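You operate a simulated robot arm through the tools that you are given. There is no shell and no other tool. Be economical: measure what you need, move in short steps, check, and stop when the job is done.

You run a simulated robot arm. Do the job below in one go: nothing can be reset, and whatever is moved stays where it is left.

JOB
Clamp the white key top onto the glued key in the jig, then wipe off the glue that squeezes out.
Fine: lift the bar before you wipe; use the green pad and put it back; leave the blue knob. What is to be rubbed or washed off counts as gone when no trace of it is left.

It is judged by the outcome, as a careful person would: the job done as asked, and still so three seconds after it is handed in. It fails if anything else is knocked over, pushed out of place, dropped, spilled or broken.

ROBOT AND FRAMES
A 7-joint arm with a two-finger parallel gripper, fixed in place. Base frame: the origin is at the foot of the arm, x ahead of it, y to its left, z up. Units: m, degrees, N and s.
Its first joint turns from -166.0 to 166.0 degrees. Payload 4.4 kg.
The TCP is the grasp point between the finger pads, 0.023 m short of the fingertips. In the tool frame z runs along the fingers and y along their closing line. The gripper opens to 0.094 m. The fingers are 0.038 m wide and 0.01 m thick; the gripper's body (0.054 by 0.096 m) begins 0.039 m behind the TCP.
Orientation is that of the tool frame in the base frame, as a unit quaternion [w, x, y, z]. With the fingers straight down and closing along the base's y, the tool's x points along the base's -x, its y along +y and its z along -z.

CONTROLS
- The arm moves only by the tool jog_arm. Its arguments are lists of equal length, an entry for each row: "slide": the shift along the base's x, y, z in units of 20 mm (1.0 is 20 mm), a list of three; "turn": the turn, a rotation vector about the base's x, y, z in units of 8 degrees (1.0 is 8 degrees), a list of three; "hand": the finger opening in mm, from 0 to 94. In form: {"slide": [[tx, ty, tz], ...], "turn": [[wx, wy, wz], ...], "hand": [hand, ...]}. A call has 1 to 10 rows; each row shifts and turns the commanded pose from where the row before left it. A call with a number of a shift or a turn outside -1 to 1 is refused whole. A row lasts 0.2 s, in which the tool goes at most 0.05 m and 8.6 degrees; a call with a longer step from one row to the next is refused whole, and so is a gripper value outside its range. A pose out of reach is approached as far as the arm can. The call stops where the force on the tool passes 40 N (or 10 N more than at its start, if that is more) or the arm is blocked; 0.2 s more then pass. Each finger travels about 0.072 m/s and halts on what it meets, pressing with about 27 N; the grip force reading is that of the motor and also rises with nothing between the fingers. The clock runs only during rows and for 0.2 s after the last one: add rows that do not move to give the fingers time. It gives the time, the measured TCP pose, the force on the tool (base axes), the opening and the grip force at its end, in the units of the frame above (readings bear some noise), with the torque about the TCP (base axes, N m) and any sound that the robot's microphone picked up.
- Cameras (640 x 400 px; columns grow to the right, rows downward): "scene" is fixed at [0.0484, 0.4987, 1.3624]; the picture's right is [0.05, -1.00, 0.00], its down [-0.56, -0.03, -0.83] and it looks along [0.82, 0.04, -0.56] (base axes); focal length 349 px, centre (320, 200). "wrist" rides on the gripper at [0.086, 0.016, -0.075] in the tool frame; the picture's right is [-0.18, 0.98, 0.00], its down [-0.58, -0.11, -0.81] and it looks along [-0.79, -0.15, 0.59] (tool axes); focal length 243 px, centre (320, 200). There is no depth. A picture from a camera that has moved, and an enlarged one, comes with that camera's place and axes in the base frame and with its lens.
- capture(camera): a new picture of that camera. The clock stands still meanwhile.
- close_up(camera, box): a new picture of the part [left, top, right, bottom] of that camera's present view, enlarged. The clock stands still meanwhile.
- hand_in(): hands the job in; it is judged then, once.

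Go step by step. Nothing tells you positions but the pictures and the camera data: compare them with the known pose of the tool, close in by small moves and look again before you grip or let go. The budget is 120 turns and 68 pictures, counting those below and the enlarged ones. Unless the task says otherwise, let go and move clear before handing in, and close with one line.

The tools are called after "Emit:" as a command line: name --argument value ..., lists and objects as JSON in quotes. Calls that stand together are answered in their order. jog_arm: Moves the arm, as the interface text tells. Its arguments: {"type":"object","properties":{"slide":{"type":"array"},"turn":{"type":"array"},"hand":{"type":"array"}},"required":["slide","turn","hand"]} The other tools are called the same way: capture (camera) takes a picture; close_up (camera, box) takes an enlarged picture of a part of a camera's view; hand_in () hands the job in.

At the start:

```text
time_s: 0.0
ee_pos: [0.4573, 0.6725, 1.1327]
tcp_rot: [0.0, 0.0, 1.0, 0.0]
ft_force: [0.0, -0.8, 0.2]
moment: [0.02, 0.02, 0.01]
width: 0.0937
grasp_force: 0.1
```

scene: 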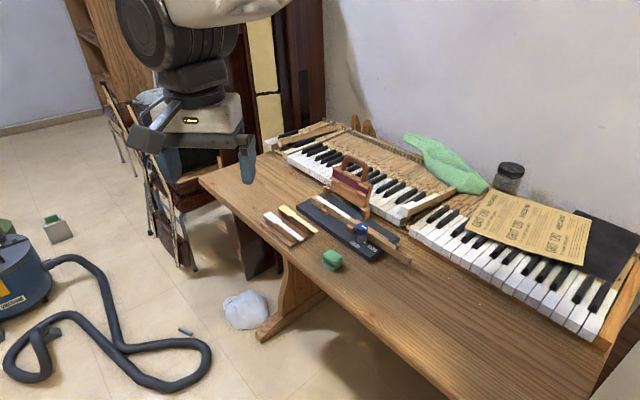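
wrist: 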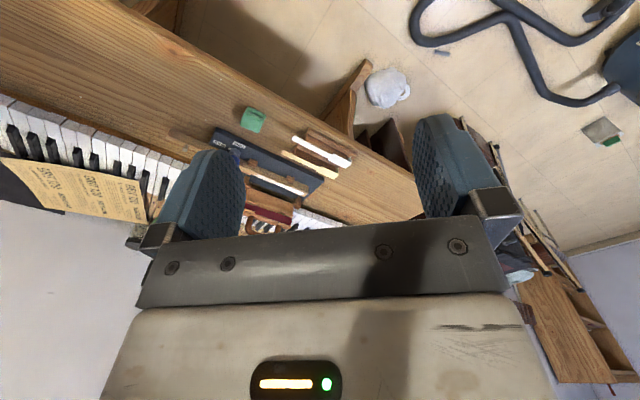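

I see the desk with a jig, key tops on a small stand, a green pad and a brown-handled bar. I'll take enlarged looks first.

Emit:
close_up --camera "scene" --box '[250, 140, 430, 280]'

Emit:
close_up --camera "wrist" --box '[160, 80, 380, 240]'

```text
2.86 times, centred on (340, 210) of scene
camera zoom: at [0.0484, 0.4987, 1.3624], right [0.05, -1.0, 0.0], down [-0.56, -0.03, -0.83], along [0.82, 0.04, -0.56], focal length 997 px, centre (263, 171)
```

zoom: 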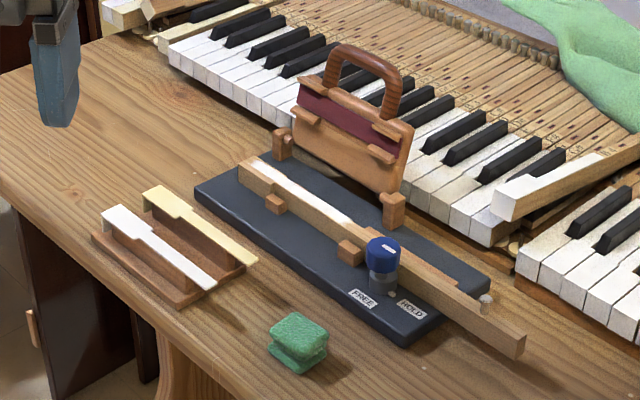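

```text
2.50 times, centred on (270, 160) of wrist
camera zoom: at [0.3712, 0.6871, 1.2067], right [0.18, 0.98, 0.0], down [0.58, -0.11, 0.81], along [0.79, -0.15, -0.59], focal length 606 px, centre (445, 300)
```

zoom: 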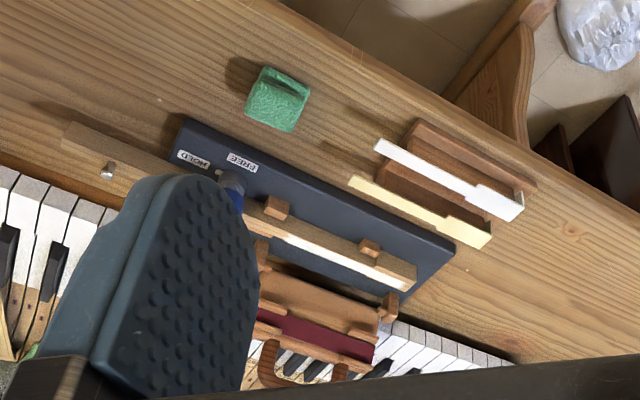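

The jig key and both rack tops run at about 45° to the base axes, so they are parallel. I'll turn the tool 45° and come closer to look.

Emit:
jog_arm --slide '[[0.9, -0.4, -0.6], [0.9, -0.4, -0.6], [0.9, -0.4, -0.6], [0.9, -0.4, -0.6], [0.9, -0.4, -0.6], [0.9, -0.4, -0.6], [0.9, -0.4, -0.6], [0.9, -0.4, -0.6], [0.9, -0.4, -0.6], [0.9, -0.4, -0.6]]' --turn '[[0, 0, 0.5625], [0, 0, 0.5625], [0, 0, 0.5625], [0, 0, 0.5625], [0, 0, 0.5625], [0, 0, 0.5625], [0, 0, 0.5625], [0, 0, 0.5625], [0, 0, 0.5625], [0, 0, 0.5625]]' --hand '[94, 94, 94, 94, 94, 94, 94, 94, 94, 94]'

Emit:
capture --camera "wrist"

Emit:
capture --camera "scene"

```text
time_s: 2.2
ee_pos: [0.6361, 0.5925, 1.0127]
tcp_rot: [0.0, -0.383, 0.924, 0.0]
ft_force: [0.3, 0.0, 0.2]
moment: [0.01, 0.03, -0.03]
width: 0.094
grasp_force: 0.0
```

```text
63 pictures are left
camera wrist: at [0.564, 0.5407, 1.0859], right [-0.57, 0.82, 0.0], down [0.49, 0.33, 0.81], along [0.67, 0.46, -0.59], focal length 243 px, centre (320, 200)
```

wrist: 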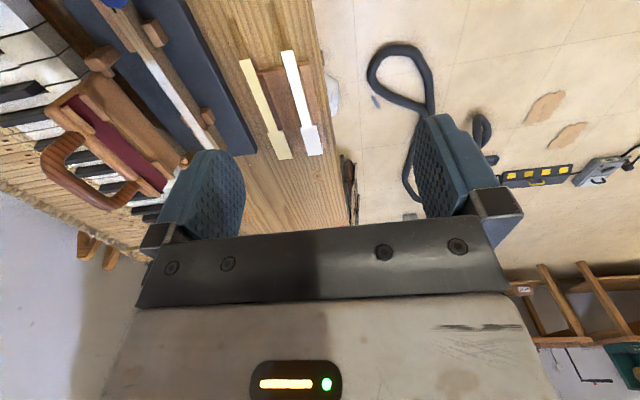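

```text
62 pictures are left
```

scene: 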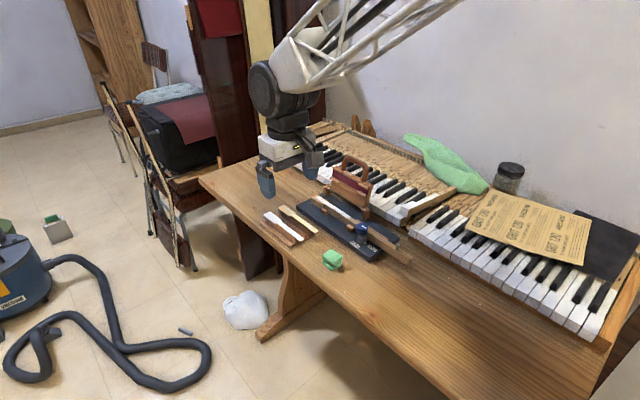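

Emit:
close_up --camera "wrist" --box '[220, 30, 350, 170]'

Emit:
close_up --camera "scene" --box '[255, 190, 335, 250]'

Emit:
close_up --camera "scene" --box '[300, 150, 420, 270]'

```text
2.86 times, centred on (285, 100) of wrist
camera zoom: at [0.564, 0.5407, 1.0859], right [-0.57, 0.82, 0.0], down [0.49, 0.33, 0.81], along [0.67, 0.46, -0.59], focal length 693 px, centre (420, 486)
```

zoom: 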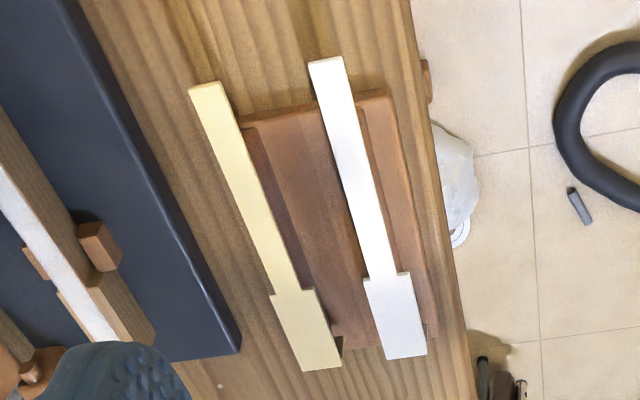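

```text
6.67 times, centred on (295, 220) of scene
camera zoom: at [0.0484, 0.4987, 1.3624], right [0.05, -1.0, 0.0], down [-0.56, -0.03, -0.83], along [0.82, 0.04, -0.56], focal length 2326 px, centre (487, 67)
```

zoom: 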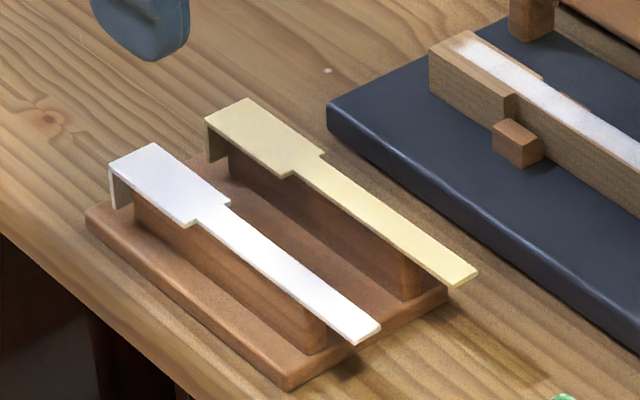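

```text
3.33 times, centred on (360, 210) of scene
camera zoom: at [0.0484, 0.4987, 1.3624], right [0.05, -1.0, 0.0], down [-0.56, -0.03, -0.83], along [0.82, 0.04, -0.56], focal length 1163 px, centre (187, 167)
```

zoom: 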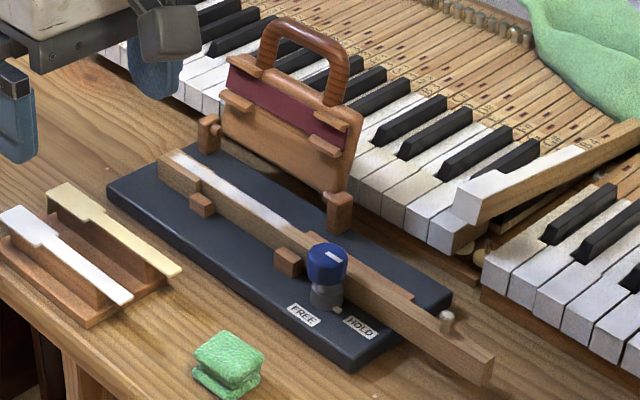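

The white top is at z≈0.821, with its head end at about (0.773, 0.674), its tail end at about (0.671, 0.574), and a front lip. Next I'll look at the jig from above.

Emit:
jog_arm --slide '[[0.8, -0.8, 0.5], [0.8, -0.8, 0.5], [0.8, -0.8, 0], [0.8, -0.8, 0], [0.8, -0.8, 0], [0, 0, 0]]' --turn '[[0, 0, 0], [0, 0, 0], [0, 0, 0], [0, 0, 0], [0, 0, 0], [0, 0, 0]]' --hand '[94, 94, 94, 94, 94, 94]'

Emit:
close_up --camera "wrist" --box '[180, 0, 440, 170]'

```text
time_s: 3.6
ee_pos: [0.7174, 0.5109, 1.0331]
tcp_rot: [0.0, -0.382, 0.924, -0.001]
ft_force: [-0.3, 0.5, -0.1]
moment: [0.0, -0.01, 0.02]
width: 0.0939
grasp_force: 0.0
```

```text
2.35 times, centred on (310, 85) of wrist
camera zoom: at [0.6454, 0.4603, 1.1077], right [-0.56, 0.83, 0.0], down [0.49, 0.33, 0.81], along [0.67, 0.46, -0.59], focal length 571 px, centre (344, 471)
```

zoom: 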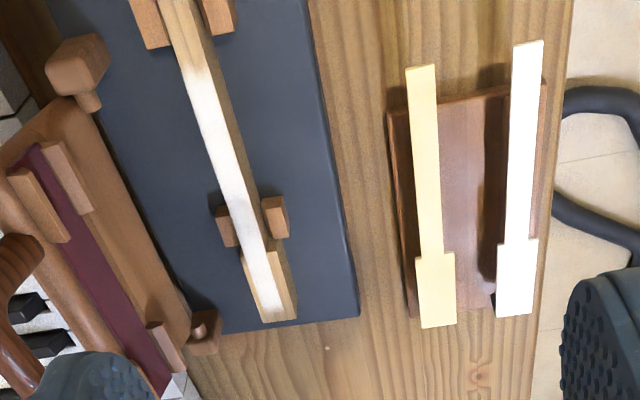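

Emit:
close_up --camera "wrist" --box '[240, 70, 320, 145]'

Emit:
close_up --camera "wrist" --box '[170, 0, 310, 100]'

Emit:
close_up --camera "scene" --box '[310, 185, 390, 245]'

```text
5.33 times, centred on (280, 108) of wrist
camera zoom: at [0.6454, 0.4603, 1.1077], right [-0.56, 0.83, 0.0], down [0.49, 0.33, 0.81], along [0.67, 0.46, -0.59], focal length 1294 px, centre (533, 693)
```

zoom: 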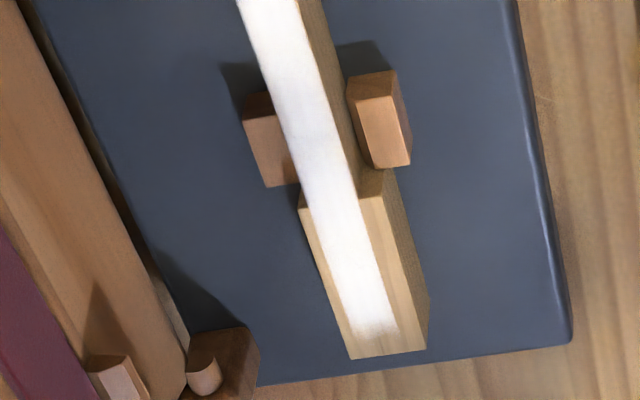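

```text
4.00 times, centred on (240, 50) of wrist
camera zoom: at [0.6454, 0.4603, 1.1077], right [-0.56, 0.83, 0.0], down [0.49, 0.33, 0.81], along [0.67, 0.46, -0.59], focal length 970 px, centre (640, 800)
```

zoom: 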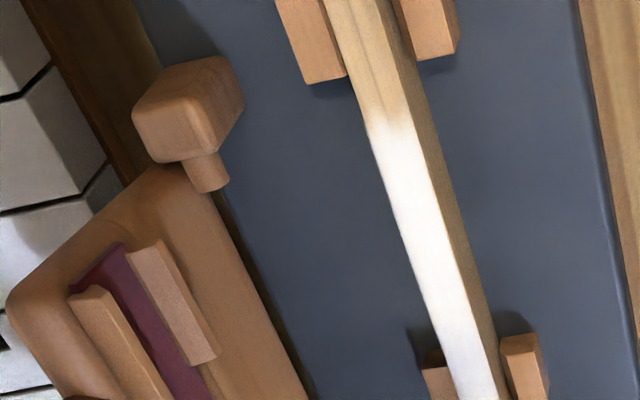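

```text
6.67 times, centred on (350, 215) of scene
camera zoom: at [0.0484, 0.4987, 1.3624], right [0.05, -1.0, 0.0], down [-0.56, -0.03, -0.83], along [0.82, 0.04, -0.56], focal length 2326 px, centre (120, 100)
```

zoom: 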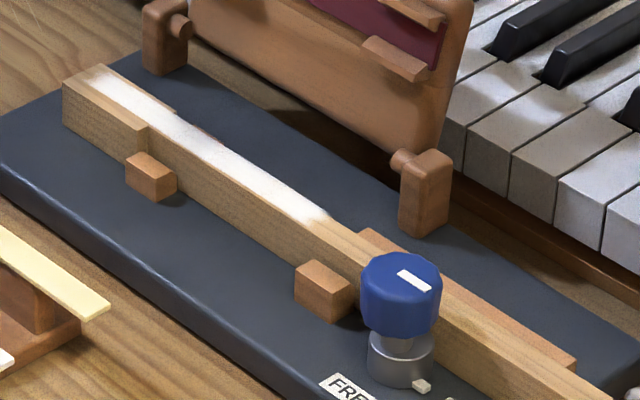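

The key top should sit at about the same yaw as it has now, so it only needs carrying across. The open bar stands close beside the key, so I'll grip with the hand rolled about 10° away from it. I'll hover over the white top's neck with the fingers partly closed.

Emit:
jog_arm --slide '[[0.0256, 0.7294, -0.83], [0.0256, 0.7294, -0.83], [0.0256, 0.7294, -0.83], [0.0256, 0.7294, -0.83], [0.0256, 0.7294, -0.83], [0.0256, 0.7294, -0.83], [0.0256, 0.7294, -0.83], [0.0256, 0.7294, -0.83], [0, 0, 0], [0, 0, 0]]' --turn '[[-0.1105, -0.1105, 0], [-0.1105, -0.1105, 0], [-0.1105, -0.1105, 0], [-0.1105, -0.1105, 0], [-0.1105, -0.1105, 0], [-0.1105, -0.1105, 0], [-0.1105, -0.1105, 0], [-0.1105, -0.1105, 0], [0, 0, 0], [0, 0, 0]]' --hand '[60, 32, 32, 32, 32, 32, 32, 32, 32, 32]'

Emit:
capture --camera "wrist"

Emit:
close_up --camera "scene" --box '[235, 150, 355, 260]'

```text
time_s: 5.8
ee_pos: [0.719, 0.6292, 0.9007]
tcp_rot: [0.033, -0.381, 0.92, -0.081]
ft_force: [0.6, 0.2, 0.1]
moment: [-0.02, 0.01, 0.02]
width: 0.0319
grasp_force: 0.1
```

```text
54 pictures are left
camera wrist: at [0.6388, 0.5872, 0.9712], right [-0.55, 0.81, -0.17], down [0.39, 0.43, 0.81], along [0.74, 0.38, -0.56], focal length 243 px, centre (320, 200)
```

wrist: 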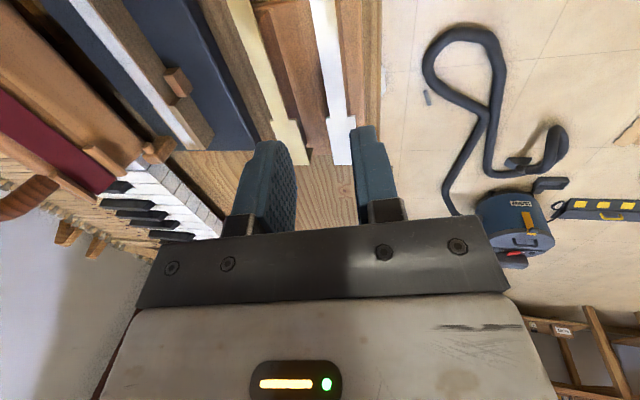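

```text
3.64 times, centred on (295, 205) of scene
camera zoom: at [0.0484, 0.4987, 1.3624], right [0.05, -1.0, 0.0], down [-0.56, -0.03, -0.83], along [0.82, 0.04, -0.56], focal length 1268 px, centre (411, 182)
```

zoom: 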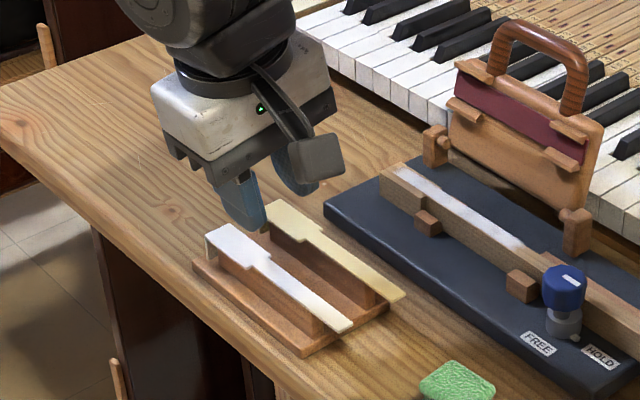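

Emit:
jog_arm --slide '[[0.1, -0.06, -0.6], [0, 0, -0.6], [0, 0, -0.6], [0, 0, -0.3], [0, 0, 0]]' --turn '[[0, 0, 0], [0, 0, 0], [0, 0, 0], [0, 0, 0], [0, 0, 0]]' --hand '[32, 32, 32, 32, 32]'

Emit:
close_up --camera "wrist" --box '[220, 0, 420, 200]'

Emit:
close_up --camera "scene" --box '[255, 180, 335, 250]'

```text
time_s: 7.0
ee_pos: [0.7223, 0.6275, 0.8573]
tcp_rot: [0.033, -0.381, 0.921, -0.081]
ft_force: [0.1, -0.1, 0.4]
moment: [0.0, 0.0, 0.0]
width: 0.032
grasp_force: 0.0
```

```text
2.00 times, centred on (320, 100) of wrist
camera zoom: at [0.6419, 0.5859, 0.9278], right [-0.55, 0.81, -0.17], down [0.39, 0.43, 0.81], along [0.74, 0.38, -0.56], focal length 485 px, centre (320, 400)
```

zoom: 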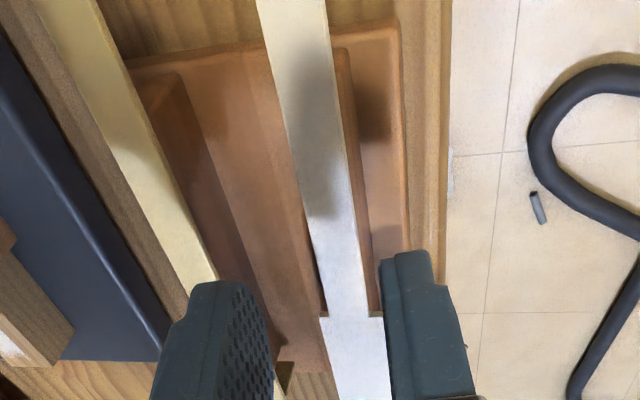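

```text
5.71 times, centred on (295, 215) of scene
camera zoom: at [0.0484, 0.4987, 1.3624], right [0.05, -1.0, 0.0], down [-0.56, -0.03, -0.83], along [0.82, 0.04, -0.56], focal length 1993 px, centre (463, 114)
```

zoom: 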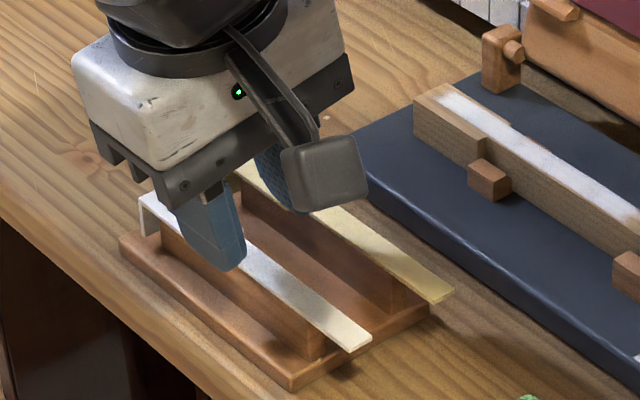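

Emit:
jog_arm --slide '[[0, 0, -0.4], [0, 0, -0.4], [0, 0, -0.1], [0, 0, 0]]' --turn '[[0, 0, 0], [0, 0, 0], [0, 0, 0], [0, 0, 0]]' --hand '[32, 32, 32, 32]'

Emit:
close_up --camera "wrist" --box '[260, 60, 420, 200]'

Emit:
close_up --camera "scene" --box '[265, 200, 325, 245]'

```text
time_s: 8.0
ee_pos: [0.7218, 0.6274, 0.8391]
tcp_rot: [0.033, -0.381, 0.921, -0.081]
ft_force: [-0.7, -0.5, 0.0]
moment: [0.0, 0.01, -0.05]
width: 0.0322
grasp_force: 0.2
```

```text
2.86 times, centred on (340, 130) of wrist
camera zoom: at [0.642, 0.5854, 0.9096], right [-0.55, 0.81, -0.17], down [0.39, 0.43, 0.81], along [0.74, 0.38, -0.56], focal length 693 px, centre (263, 400)
```

zoom: 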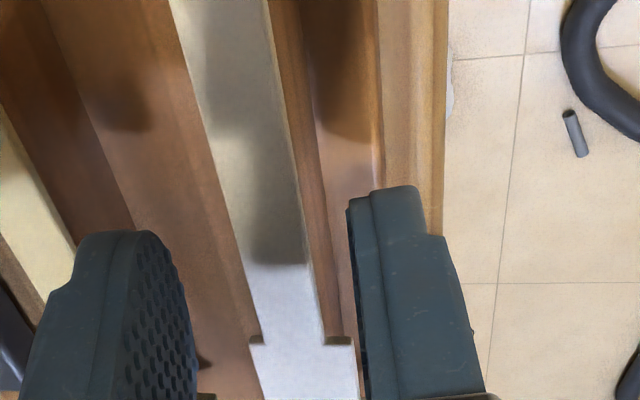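

```text
8.89 times, centred on (295, 222) of scene
camera zoom: at [0.0484, 0.4987, 1.3624], right [0.05, -1.0, 0.0], down [-0.56, -0.03, -0.83], along [0.82, 0.04, -0.56], focal length 3101 px, centre (542, 0)
```

zoom: 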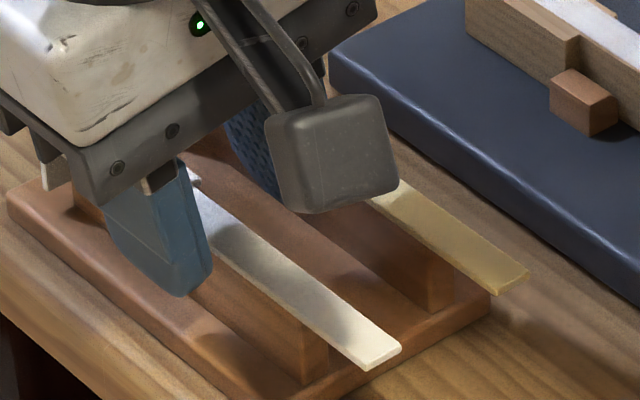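

The fingers straddle the neck. I'll shift 5 mm away from the shoulder, then close.

Emit:
jog_arm --slide '[[-0.18, -0.18, 0], [0, 0, -0.04], [0, 0, 0], [0, 0, 0], [0, 0, 0], [0, 0, 0]]' --turn '[[0, 0, 0], [0, 0, 0], [0, 0, 0], [0, 0, 0], [0, 0, 0], [0, 0, 0]]' --hand '[32, 32, 20, 8, 8, 8]'

Emit:
close_up --camera "wrist" --box '[260, 60, 420, 200]'

Emit:
close_up --camera "scene" --box '[265, 200, 325, 245]'

```text
time_s: 9.4
ee_pos: [0.7183, 0.6239, 0.8393]
tcp_rot: [0.033, -0.382, 0.92, -0.08]
ft_force: [0.6, 0.8, 8.4]
moment: [-0.04, -0.06, 0.05]
width: 0.0102
grasp_force: 2.8
```

```text
2.86 times, centred on (340, 130) of wrist
camera zoom: at [0.6384, 0.5821, 0.9102], right [-0.55, 0.81, -0.17], down [0.39, 0.43, 0.81], along [0.74, 0.39, -0.56], focal length 693 px, centre (263, 400)
```

zoom: 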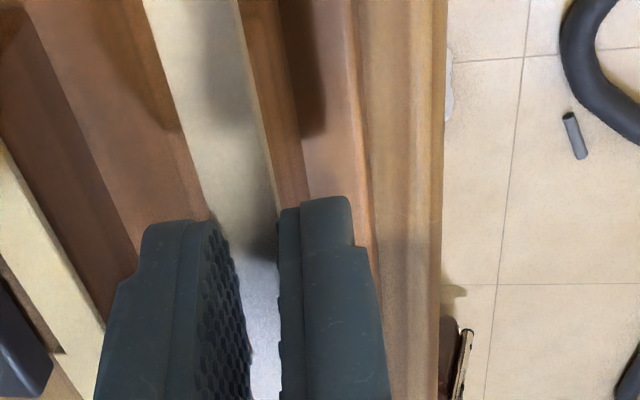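

```text
8.89 times, centred on (295, 222) of scene
camera zoom: at [0.0484, 0.4987, 1.3624], right [0.05, -1.0, 0.0], down [-0.56, -0.03, -0.83], along [0.82, 0.04, -0.56], focal length 3101 px, centre (542, 0)
```

zoom: 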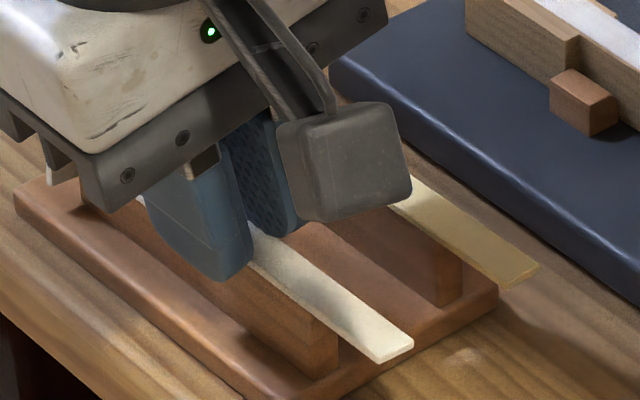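

Emit:
jog_arm --slide '[[0, 0, 0], [0, 0, 0], [0, 0, 0]]' --turn '[[0, 0, 0], [0, 0, 0], [0, 0, 0]]' --hand '[6, 4, 4]'

Emit:
capture --camera "scene"

```text
time_s: 10.2
ee_pos: [0.7203, 0.6243, 0.8399]
tcp_rot: [0.034, -0.381, 0.92, -0.08]
ft_force: [1.3, -0.6, 13.1]
moment: [-0.06, -0.1, -0.01]
width: 0.0097
grasp_force: 6.9
```

```text
46 pictures are left
```

scene: 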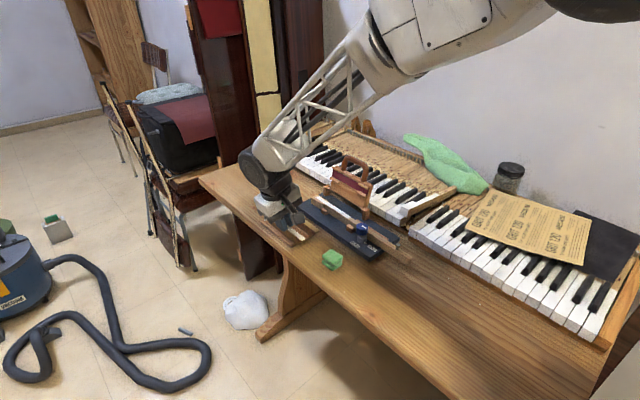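

The force is wedging upward: with this roll, one fingertip rides on the plate while the other pushes the rib. I'll open, lift, reduce the roll and re-centre.

Emit:
jog_arm --slide '[[0, 0, 0], [0, 0, 0], [0, 0, 0.5], [0, 0, 0.5], [0, 0, 0.5], [0, 0, 0]]' --turn '[[0, 0, 0], [0, 0, 0], [0, 0, 0], [0.177, 0.177, 0], [0.177, 0.177, 0], [0, 0, 0]]' --hand '[20, 30, 30, 30, 30, 30]'

Emit:
close_up --camera "wrist" --box '[220, 0, 420, 200]'

Emit:
close_up --camera "scene" --box '[255, 190, 335, 250]'

```text
time_s: 11.6
ee_pos: [0.7197, 0.6241, 0.8691]
tcp_rot: [0.019, -0.382, 0.923, -0.048]
ft_force: [0.0, 0.3, -0.3]
moment: [-0.01, -0.01, 0.0]
width: 0.03
grasp_force: 0.0
```

```text
2.00 times, centred on (320, 100) of wrist
camera zoom: at [0.6425, 0.5788, 0.9411], right [-0.56, 0.82, -0.1], down [0.43, 0.39, 0.81], along [0.71, 0.41, -0.57], focal length 485 px, centre (320, 400)
```

zoom: 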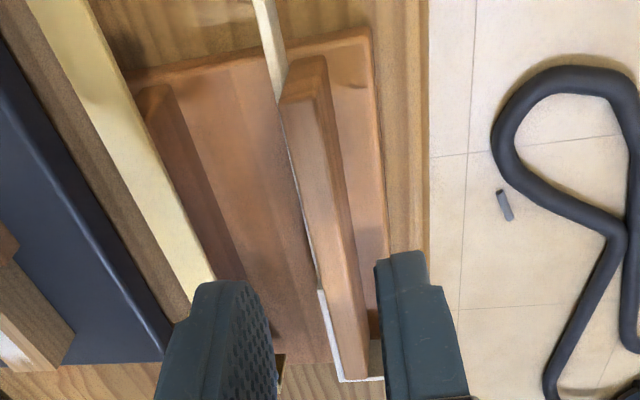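

```text
6.67 times, centred on (295, 220) of scene
camera zoom: at [0.0484, 0.4987, 1.3624], right [0.05, -1.0, 0.0], down [-0.56, -0.03, -0.83], along [0.82, 0.04, -0.56], focal length 2326 px, centre (487, 67)
```

zoom: 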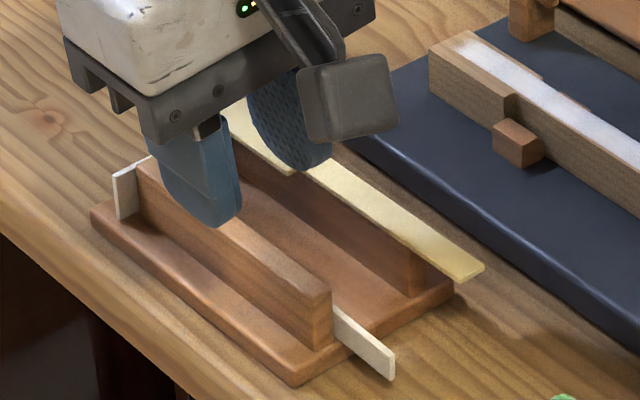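

The top has tipped over and now stands on its long edge beside the rib. I'll back up toward its tail and look before recovering it.

Emit:
jog_arm --slide '[[0, 0, 1], [-0.8, -0.8, 0.5], [-0.8, -0.8, 0], [-0.8, -0.8, 0], [0, 0, 0]]' --turn '[[0.25, 0.25, 0], [0.277, 0.277, 0], [0, 0, 0], [0, 0, 0], [0, 0, 0]]' --hand '[30, 30, 30, 30, 30]'

Emit:
close_up --camera "wrist" --box '[230, 0, 430, 200]'

Emit:
close_up --camera "scene" --box '[255, 190, 335, 250]'

```text
time_s: 12.8
ee_pos: [0.6709, 0.576, 0.8995]
tcp_rot: [0.0, -0.383, 0.924, 0.001]
ft_force: [0.9, -0.4, -0.4]
moment: [0.04, 0.02, 0.0]
width: 0.0298
grasp_force: 0.1
```

```text
2.00 times, centred on (330, 100) of wrist
camera zoom: at [0.5993, 0.5245, 0.9734], right [-0.57, 0.82, 0.0], down [0.49, 0.33, 0.81], along [0.67, 0.46, -0.59], focal length 485 px, centre (300, 400)
```

zoom: 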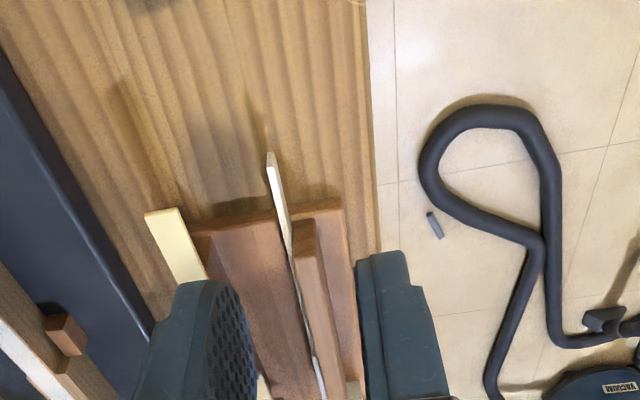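

```text
6.67 times, centred on (295, 220) of scene
camera zoom: at [0.0484, 0.4987, 1.3624], right [0.05, -1.0, 0.0], down [-0.56, -0.03, -0.83], along [0.82, 0.04, -0.56], focal length 2326 px, centre (487, 67)
```

zoom: 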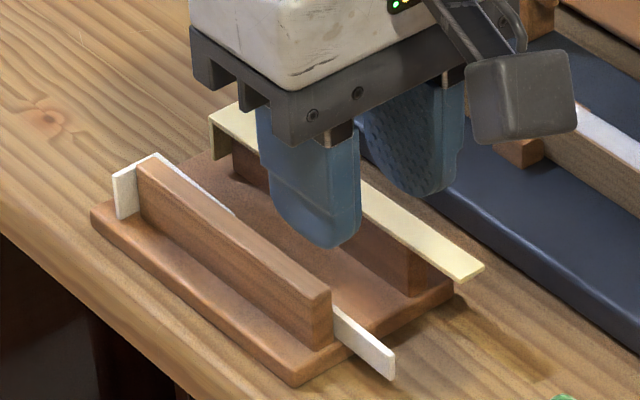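

The top stands on edge along the rib, with its tail overhanging by about 20 mm at about (0.676, 0.5625). I'll grip the tail by its faces from above, lift, turn it flat and set it back on the rib.

Emit:
jog_arm --slide '[[0.195, -0.74, 0], [0, 0, -0.8], [0, 0, -0.8], [0, 0, -0.8], [0, 0, -0.8], [0, 0, 0]]' --turn '[[0, 0, 0], [0, 0, 0], [0, 0, 0], [0, 0, 0], [0, 0, 0], [0, 0, 0]]' --hand '[26, 26, 26, 26, 26, 26]'

Emit:
close_up --camera "wrist" --box '[250, 60, 410, 200]'

Emit:
close_up --camera "scene" --box '[265, 205, 325, 250]'

```text
time_s: 14.2
ee_pos: [0.6746, 0.5603, 0.8349]
tcp_rot: [0.0, -0.383, 0.924, -0.001]
ft_force: [-0.3, 0.0, -0.3]
moment: [0.02, -0.04, 0.01]
width: 0.0259
grasp_force: 0.0
```

```text
2.86 times, centred on (330, 130) of wrist
camera zoom: at [0.6031, 0.5102, 0.909], right [-0.57, 0.82, 0.0], down [0.49, 0.33, 0.81], along [0.66, 0.46, -0.59], focal length 693 px, centre (291, 400)
```

zoom: 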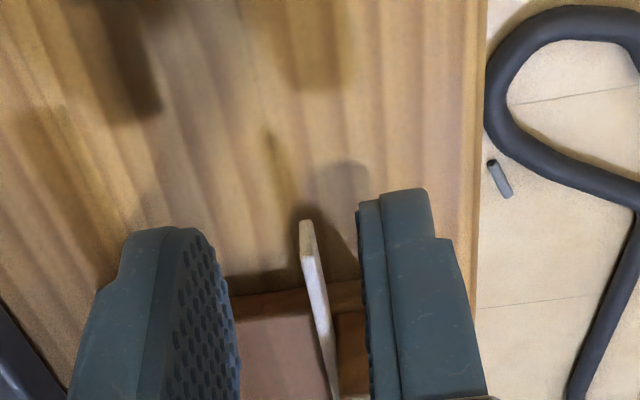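

```text
8.89 times, centred on (295, 228) of scene
camera zoom: at [0.0484, 0.4987, 1.3624], right [0.05, -1.0, 0.0], down [-0.56, -0.03, -0.83], along [0.82, 0.04, -0.56], focal length 3101 px, centre (542, -44)
```

zoom: 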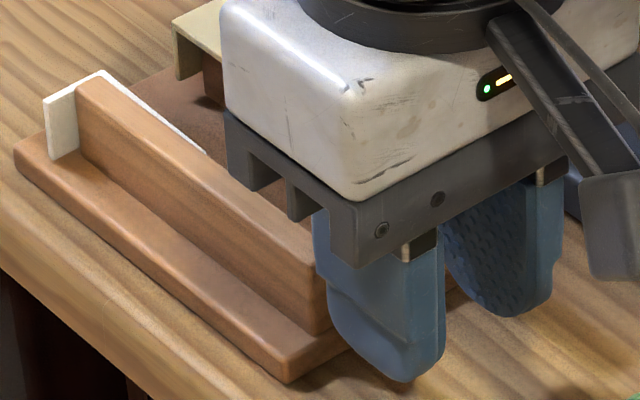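

Emit:
jog_arm --slide '[[-0.135, 0, 0], [0, 0, -0.4], [0, 0, -0.37], [0, 0, 0], [0, 0, 0], [0, 0, 0], [0, 0, 0], [0, 0, 0]]' --turn '[[0, 0, 0], [0, 0, 0], [0, 0, 0], [0, 0, 0], [0, 0, 0], [0, 0, 0], [0, 0, 0], [0, 0, 0]]' --hand '[26, 26, 26, 26, 16, 6, 0, 0]'

Emit:
close_up --camera "wrist" --box '[250, 60, 410, 200]'

```text
time_s: 16.0
ee_pos: [0.673, 0.5607, 0.819]
tcp_rot: [0.0, -0.383, 0.924, 0.0]
ft_force: [0.6, -0.2, -0.9]
moment: [0.01, -0.02, -0.04]
width: 0.0013
grasp_force: 27.1
```

```text
2.86 times, centred on (330, 130) of wrist
camera zoom: at [0.6003, 0.5105, 0.8934], right [-0.57, 0.82, 0.0], down [0.49, 0.33, 0.81], along [0.67, 0.46, -0.59], focal length 693 px, centre (291, 400)
```

zoom: 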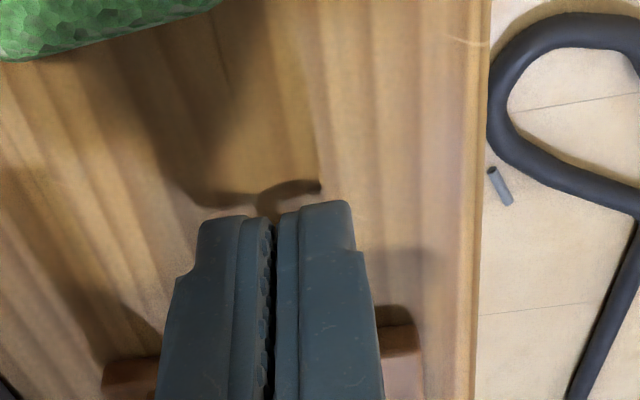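

The opening stopped at 1.3 mm, which fits a thin plate, so I'll lift straight up and check.

Emit:
jog_arm --slide '[[0, 0, 0.5], [0, 0, 1], [0, 0, 1], [0, 0, 1], [0, 0, 1], [0, 0, 0]]' --turn '[[0, 0, 0], [0, 0, 0], [0, 0, 0], [0, 0, 0], [0, 0, 0], [0, 0, 0]]' --hand '[0, 0, 0, 0, 0, 0]'

Emit:
close_up --camera "scene" --box '[245, 160, 345, 250]'

```text
time_s: 17.4
ee_pos: [0.6724, 0.562, 0.9088]
tcp_rot: [0.0, -0.383, 0.924, 0.0]
ft_force: [-0.3, 0.2, -0.5]
moment: [0.02, 0.0, 0.02]
width: 0.0002
grasp_force: 27.0
```

```text
4.44 times, centred on (295, 205) of scene
camera zoom: at [0.0484, 0.4987, 1.3624], right [0.05, -1.0, 0.0], down [-0.56, -0.03, -0.83], along [0.82, 0.04, -0.56], focal length 1550 px, centre (431, 178)
```

zoom: 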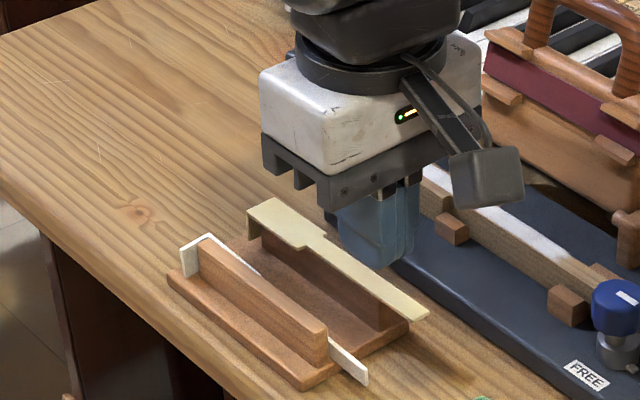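

It slipped out because I caught only the top edge. The top is undisturbed, so I'll go back deeper, watching the force for contact with the rack base.

Emit:
jog_arm --slide '[[0, 0, 0], [0, 0, -1], [0, 0, -1], [0, 0, -1], [0, 0, -1], [0, 0, -0.5], [0, 0, 0]]' --turn '[[0, 0, 0], [0, 0, 0], [0, 0, 0], [0, 0, 0], [0, 0, 0], [0, 0, 0], [0, 0, 0]]' --hand '[20, 26, 26, 26, 26, 26, 26]'

Emit:
close_up --camera "wrist" --box '[250, 60, 410, 200]'

Emit:
jog_arm --slide '[[0, 0, -0.2], [0, 0, -0.1], [0, 0, 0]]' --turn '[[0, 0, 0], [0, 0, 0], [0, 0, 0]]' --hand '[26, 26, 26]'

```text
time_s: 19.0
ee_pos: [0.6737, 0.5601, 0.8193]
tcp_rot: [-0.001, -0.383, 0.924, 0.001]
ft_force: [-0.6, 0.2, 0.5]
moment: [0.0, 0.02, 0.01]
width: 0.026
grasp_force: 0.2
```

```text
2.86 times, centred on (330, 130) of wrist
camera zoom: at [0.601, 0.5097, 0.8933], right [-0.57, 0.82, 0.0], down [0.49, 0.33, 0.81], along [0.67, 0.46, -0.59], focal length 693 px, centre (291, 400)
```

zoom: 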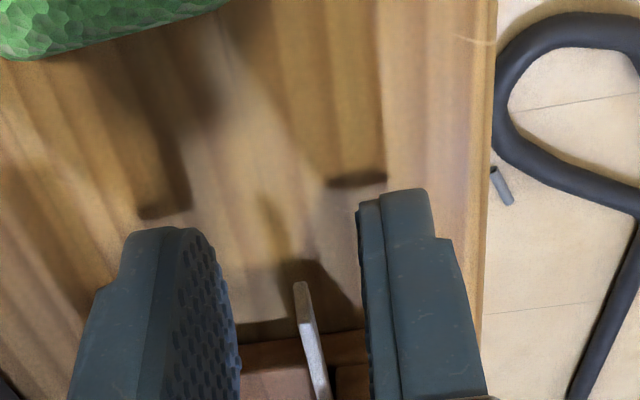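

```text
time_s: 19.8
ee_pos: [0.6737, 0.56, 0.8153]
tcp_rot: [0.001, -0.383, 0.924, 0.001]
ft_force: [0.0, -1.1, 0.0]
moment: [0.0, 0.04, 0.01]
width: 0.026
grasp_force: 0.1
```

Emit:
jog_arm --slide '[[0, 0, -0.1], [0, 0, -0.1], [0, 0, 0]]' --turn '[[0, 0, 0], [0, 0, 0], [0, 0, 0]]' --hand '[26, 26, 26]'

Emit:
close_up --camera "scene" --box '[275, 215, 325, 255]'

```text
time_s: 20.6
ee_pos: [0.6729, 0.5622, 0.8101]
tcp_rot: [0.0, -0.382, 0.924, 0.0]
ft_force: [0.1, -0.7, -0.1]
moment: [-0.01, -0.02, 0.0]
width: 0.0258
grasp_force: 0.1
```

```text
10.00 times, centred on (300, 235) of scene
camera zoom: at [0.0484, 0.4987, 1.3624], right [0.05, -1.0, 0.0], down [-0.56, -0.03, -0.83], along [0.82, 0.04, -0.56], focal length 3488 px, centre (520, -150)
```

zoom: 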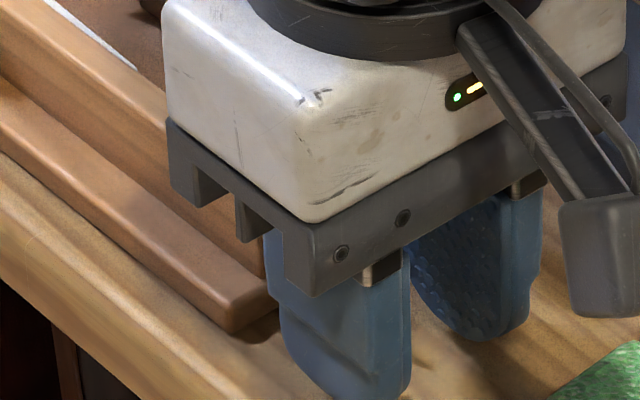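

Emit:
jog_arm --slide '[[0, 0, 0], [0, 0, 0], [0, 0, 0], [0, 0, 0], [0, 0, 0]]' --turn '[[0, 0, 0], [0, 0, 0], [0, 0, 0], [0, 0, 0], [0, 0, 0]]' --hand '[16, 6, 0, 0, 0]'

Emit:
jog_arm --slide '[[0, 0, 0.3], [0, 0, 0.4], [0, 0, 0.4], [0, 0, 0]]' --turn '[[0, 0, 0], [0, 0, 0], [0, 0, 0], [0, 0, 0]]' --hand '[0, 0, 0, 0]'

Emit:
close_up --camera "scene" --box '[255, 180, 335, 250]'

```text
time_s: 21.8
ee_pos: [0.6732, 0.5621, 0.8086]
tcp_rot: [0.001, -0.383, 0.924, 0.0]
ft_force: [0.0, -0.4, 0.2]
moment: [-0.01, -0.01, 0.02]
width: 0.0014
grasp_force: 26.8
```

```text
time_s: 22.8
ee_pos: [0.6724, 0.5614, 0.8304]
tcp_rot: [0.001, -0.382, 0.924, 0.0]
ft_force: [0.2, 0.1, -0.2]
moment: [-0.02, 0.01, -0.03]
width: 0.0014
grasp_force: 27.1
```

```text
5.71 times, centred on (295, 215) of scene
camera zoom: at [0.0484, 0.4987, 1.3624], right [0.05, -1.0, 0.0], down [-0.56, -0.03, -0.83], along [0.82, 0.04, -0.56], focal length 1993 px, centre (463, 114)
```

zoom: 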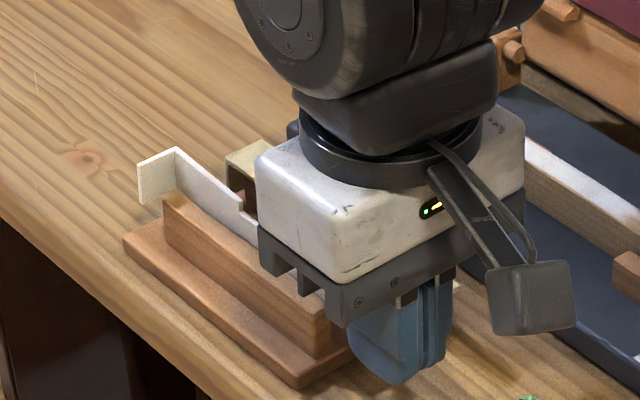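

Got it: the plate is 1.4 mm thick and held by the tail. I'll lift clear, then roll 90° so its white face is up.

Emit:
jog_arm --slide '[[0, 0, 1], [0, 0, 1], [0, 0, 1], [0, 0, 1], [0, 0, 1], [0, 0, 0], [0, 0, 0], [0, 0, 0], [0, 0, 0], [0, 0, 0]]' --turn '[[0, 0, 0], [0, 0, 0], [0, 0, 0], [0, 0, 0], [-0.66, -0.66, 0], [-0.66, -0.66, 0], [-0.66, -0.66, 0], [-0.66, -0.66, 0], [-0.66, -0.66, 0], [0, 0, 0]]' --hand '[0, 0, 0, 0, 0, 0, 0, 0, 0, 0]'

Emit:
capture --camera "scene"

```text
time_s: 25.0
ee_pos: [0.6719, 0.5607, 0.9301]
tcp_rot: [0.122, -0.362, 0.875, -0.296]
ft_force: [-0.5, -0.7, 0.0]
moment: [-0.01, 0.01, 0.02]
width: 0.0012
grasp_force: 27.2
```

```text
34 pictures are left
```

scene: 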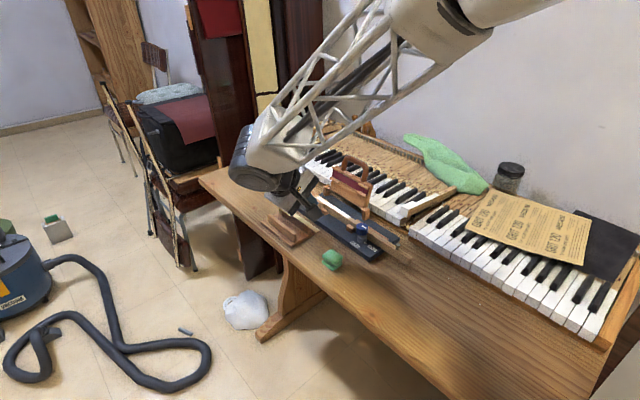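

Emit:
jog_arm --slide '[[0, 0, 0], [0, 0, 0], [0, 0, 0], [0, 0, 0], [0, 0, 0], [0, 0, 0], [0, 0, 0], [0, 0, 0]]' --turn '[[-0.665, -0.665, 0], [-0.665, -0.665, 0], [-0.665, -0.665, 0], [-0.665, -0.665, 0], [-0.665, -0.665, 0], [-0.665, -0.665, 0], [-0.665, -0.665, 0], [0, 0, 0]]' --hand '[0, 0, 0, 0, 0, 0, 0, 0]'

Emit:
capture --camera "wrist"

Emit:
close_up --camera "scene" --box '[245, 130, 365, 250]'

```text
time_s: 26.8
ee_pos: [0.6727, 0.5622, 0.9302]
tcp_rot: [-0.27, 0.27, -0.653, 0.654]
ft_force: [0.5, 0.3, -0.2]
moment: [-0.05, 0.0, 0.0]
width: 0.0015
grasp_force: 27.4
```

```text
33 pictures are left
camera wrist: at [0.5592, 0.552, 0.9144], right [0.13, 0.13, -0.98], down [-0.16, 0.98, 0.11], along [0.98, 0.14, 0.15], focal length 243 px, centre (320, 200)
```

wrist: 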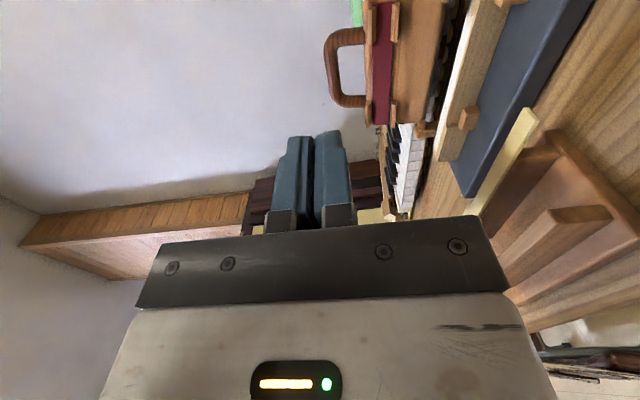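

```text
3.33 times, centred on (305, 190) of scene
camera zoom: at [0.0484, 0.4987, 1.3624], right [0.05, -1.0, 0.0], down [-0.56, -0.03, -0.83], along [0.82, 0.04, -0.56], focal length 1163 px, centre (370, 233)
```

zoom: 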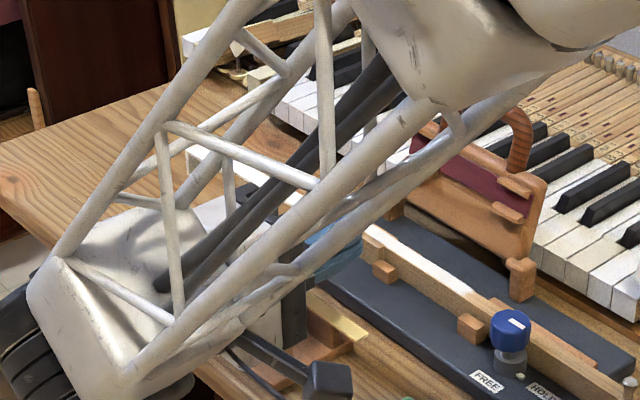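

The tool is now horizontal with the plate flat. I'll move over the rib and come down to about 14 mm above it.

Emit:
jog_arm --slide '[[-0.295, 0.88, 0], [0, 0, -0.96], [0, 0, -0.96], [0, 0, -0.96], [0, 0, -0.96], [0, 0, -0.96], [0, 0, 0]]' --turn '[[0, 0, 0], [0, 0, 0], [0, 0, 0], [0, 0, 0], [0, 0, 0], [0, 0, 0], [0, 0, 0]]' --hand '[0, 0, 0, 0, 0, 0, 0]'

Emit:
close_up --camera "wrist" --box '[240, 60, 480, 240]'

Emit:
close_up --camera "scene" --box '[245, 170, 345, 260]'

```text
time_s: 28.4
ee_pos: [0.6676, 0.5786, 0.8361]
tcp_rot: [0.271, -0.271, 0.654, -0.653]
ft_force: [0.2, 0.4, -0.8]
moment: [0.01, 0.01, 0.03]
width: 0.001
grasp_force: 26.5
```

```text
2.22 times, centred on (360, 150) of wrist
camera zoom: at [0.5541, 0.5687, 0.8198], right [0.13, 0.13, -0.98], down [-0.16, 0.98, 0.11], along [0.98, 0.14, 0.15], focal length 539 px, centre (231, 311)
```

zoom: 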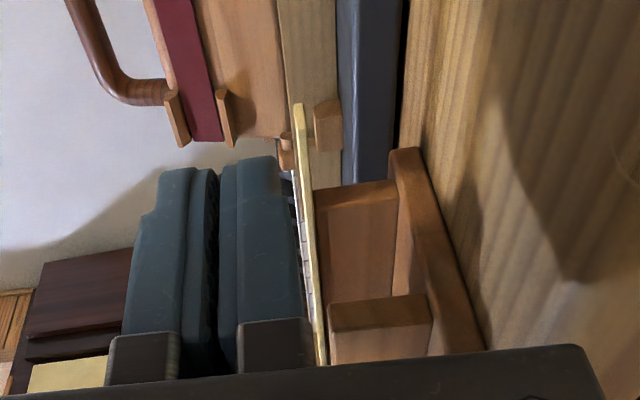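

```text
4.44 times, centred on (295, 215) of scene
camera zoom: at [0.0484, 0.4987, 1.3624], right [0.05, -1.0, 0.0], down [-0.56, -0.03, -0.83], along [0.82, 0.04, -0.56], focal length 1550 px, centre (431, 133)
```

zoom: 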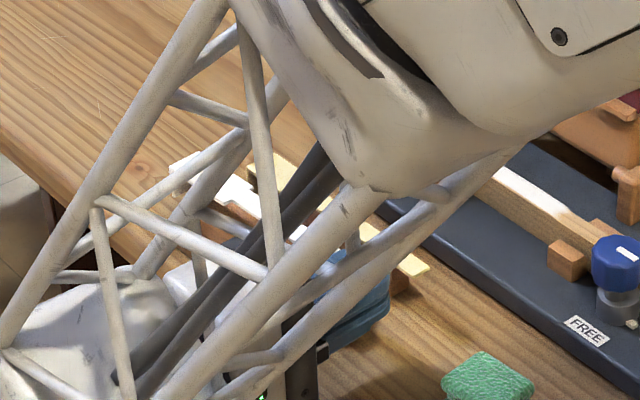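

Emit:
close_up --camera "scene" --box '[255, 195, 311, 230]'

```text
11.43 times, centred on (283, 212) of scene
camera zoom: at [0.0484, 0.4987, 1.3624], right [0.05, -1.0, 0.0], down [-0.56, -0.03, -0.83], along [0.82, 0.04, -0.56], focal length 3987 px, centre (743, 57)
```

zoom: 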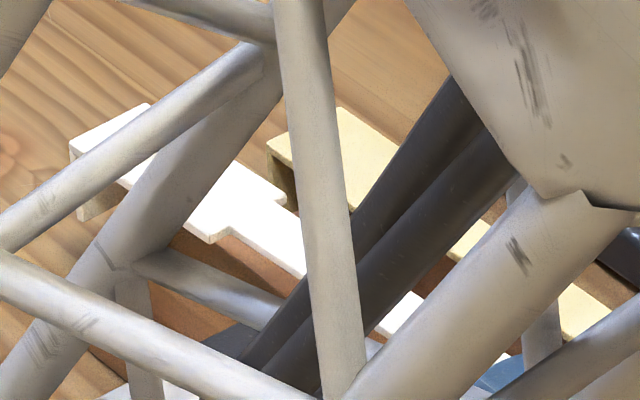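

The head is visible through the truss. It's about 8 mm too far along and slightly off to the left, so I'll correct and descend partway.

Emit:
jog_arm --slide '[[-0.35, -0.2, 0], [0, 0, -0.3], [0, 0, -0.2], [0, 0, 0]]' --turn '[[0, 0, 0], [0, 0, 0], [0, 0, 0], [0, 0, 0]]' --hand '[0, 0, 0, 0]'

Emit:
close_up --camera "scene" --box '[255, 195, 311, 230]'

```text
time_s: 29.4
ee_pos: [0.6596, 0.5755, 0.8261]
tcp_rot: [-0.271, 0.271, -0.653, 0.653]
ft_force: [0.2, -0.4, 0.1]
moment: [-0.01, 0.01, 0.0]
width: 0.0011
grasp_force: 26.5
```

```text
11.43 times, centred on (283, 212) of scene
camera zoom: at [0.0484, 0.4987, 1.3624], right [0.05, -1.0, 0.0], down [-0.56, -0.03, -0.83], along [0.82, 0.04, -0.56], focal length 3987 px, centre (743, 57)
```

zoom: 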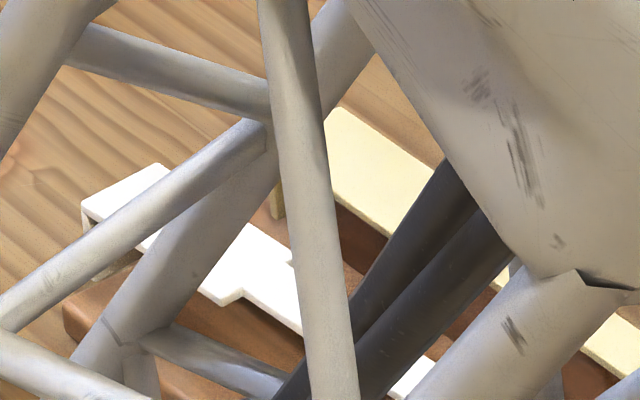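

Nearly aligned with the original resting pixels. I'll nudge y by −1.5 mm and lower until it touches.

Emit:
jog_arm --slide '[[0.04, -0.08, 0], [0, 0, -0.15], [0, 0, -0.1], [0, 0, 0]]' --turn '[[0, 0, 0], [0, 0, 0], [0, 0, 0], [0, 0, 0]]' --hand '[0, 0, 0, 0]'

Emit:
jog_arm --slide '[[0, 0, -0.05], [0, 0, 0]]' --turn '[[0, 0, 0], [0, 0, 0]]' --hand '[0, 0]'

Emit:
jog_arm --slide '[[0, 0, -0.05], [0, 0, 0]]' --turn '[[0, 0, 0], [0, 0, 0]]' --hand '[0, 0]'

```text
time_s: 30.4
ee_pos: [0.6609, 0.5719, 0.8199]
tcp_rot: [0.271, -0.271, 0.654, -0.652]
ft_force: [-0.2, -0.3, 0.5]
moment: [-0.03, 0.0, 0.02]
width: 0.0011
grasp_force: 27.0
```

```text
time_s: 31.0
ee_pos: [0.6603, 0.5721, 0.8184]
tcp_rot: [0.271, -0.271, 0.654, -0.653]
ft_force: [0.1, 0.2, -0.7]
moment: [0.02, 0.02, -0.01]
width: 0.0012
grasp_force: 26.9
```

```text
time_s: 31.6
ee_pos: [0.6604, 0.5739, 0.819]
tcp_rot: [0.27, -0.271, 0.654, -0.653]
ft_force: [-0.5, 0.1, 0.0]
moment: [0.02, 0.01, 0.03]
width: 0.0014
grasp_force: 26.7
```

Emit:
jog_arm --slide '[[0, 0, -0.05], [0, 0, 0]]' --turn '[[0, 0, 0], [0, 0, 0]]' --hand '[0, 0]'

Emit:
close_up --camera "scene" --box '[255, 195, 311, 230]'

```text
time_s: 32.2
ee_pos: [0.6609, 0.5721, 0.8164]
tcp_rot: [0.271, -0.271, 0.653, -0.653]
ft_force: [0.2, -0.7, 1.1]
moment: [0.02, -0.02, 0.01]
width: 0.0014
grasp_force: 26.8
```

```text
11.43 times, centred on (283, 212) of scene
camera zoom: at [0.0484, 0.4987, 1.3624], right [0.05, -1.0, 0.0], down [-0.56, -0.03, -0.83], along [0.82, 0.04, -0.56], focal length 3987 px, centre (743, 57)
```

zoom: 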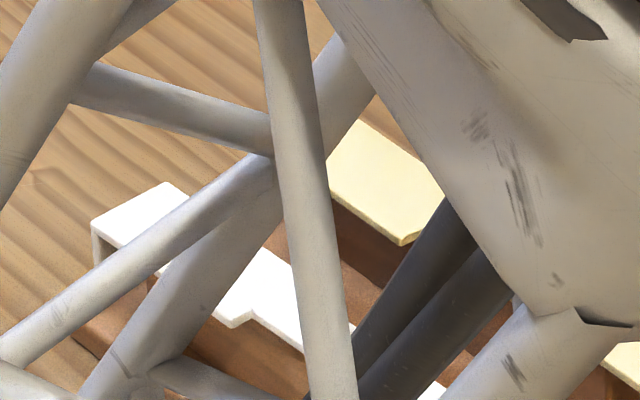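

Emit:
jog_arm --slide '[[0, 0, -0.04], [0, 0, 0]]' --turn '[[0, 0, 0], [0, 0, 0]]' --hand '[0, 0]'

Emit:
jog_arm --slide '[[0, 0, -0.04], [0, 0, 0]]' --turn '[[0, 0, 0], [0, 0, 0]]' --hand '[0, 0]'

```text
time_s: 32.8
ee_pos: [0.6604, 0.5736, 0.8169]
tcp_rot: [0.27, -0.271, 0.654, -0.653]
ft_force: [0.3, 0.3, 1.6]
moment: [0.03, -0.06, 0.01]
width: 0.0013
grasp_force: 27.3
```

```text
time_s: 33.4
ee_pos: [0.66, 0.5723, 0.8155]
tcp_rot: [-0.27, 0.271, -0.653, 0.653]
ft_force: [0.1, 1.8, 5.0]
moment: [0.08, -0.2, 0.06]
width: 0.001
grasp_force: 27.4
```

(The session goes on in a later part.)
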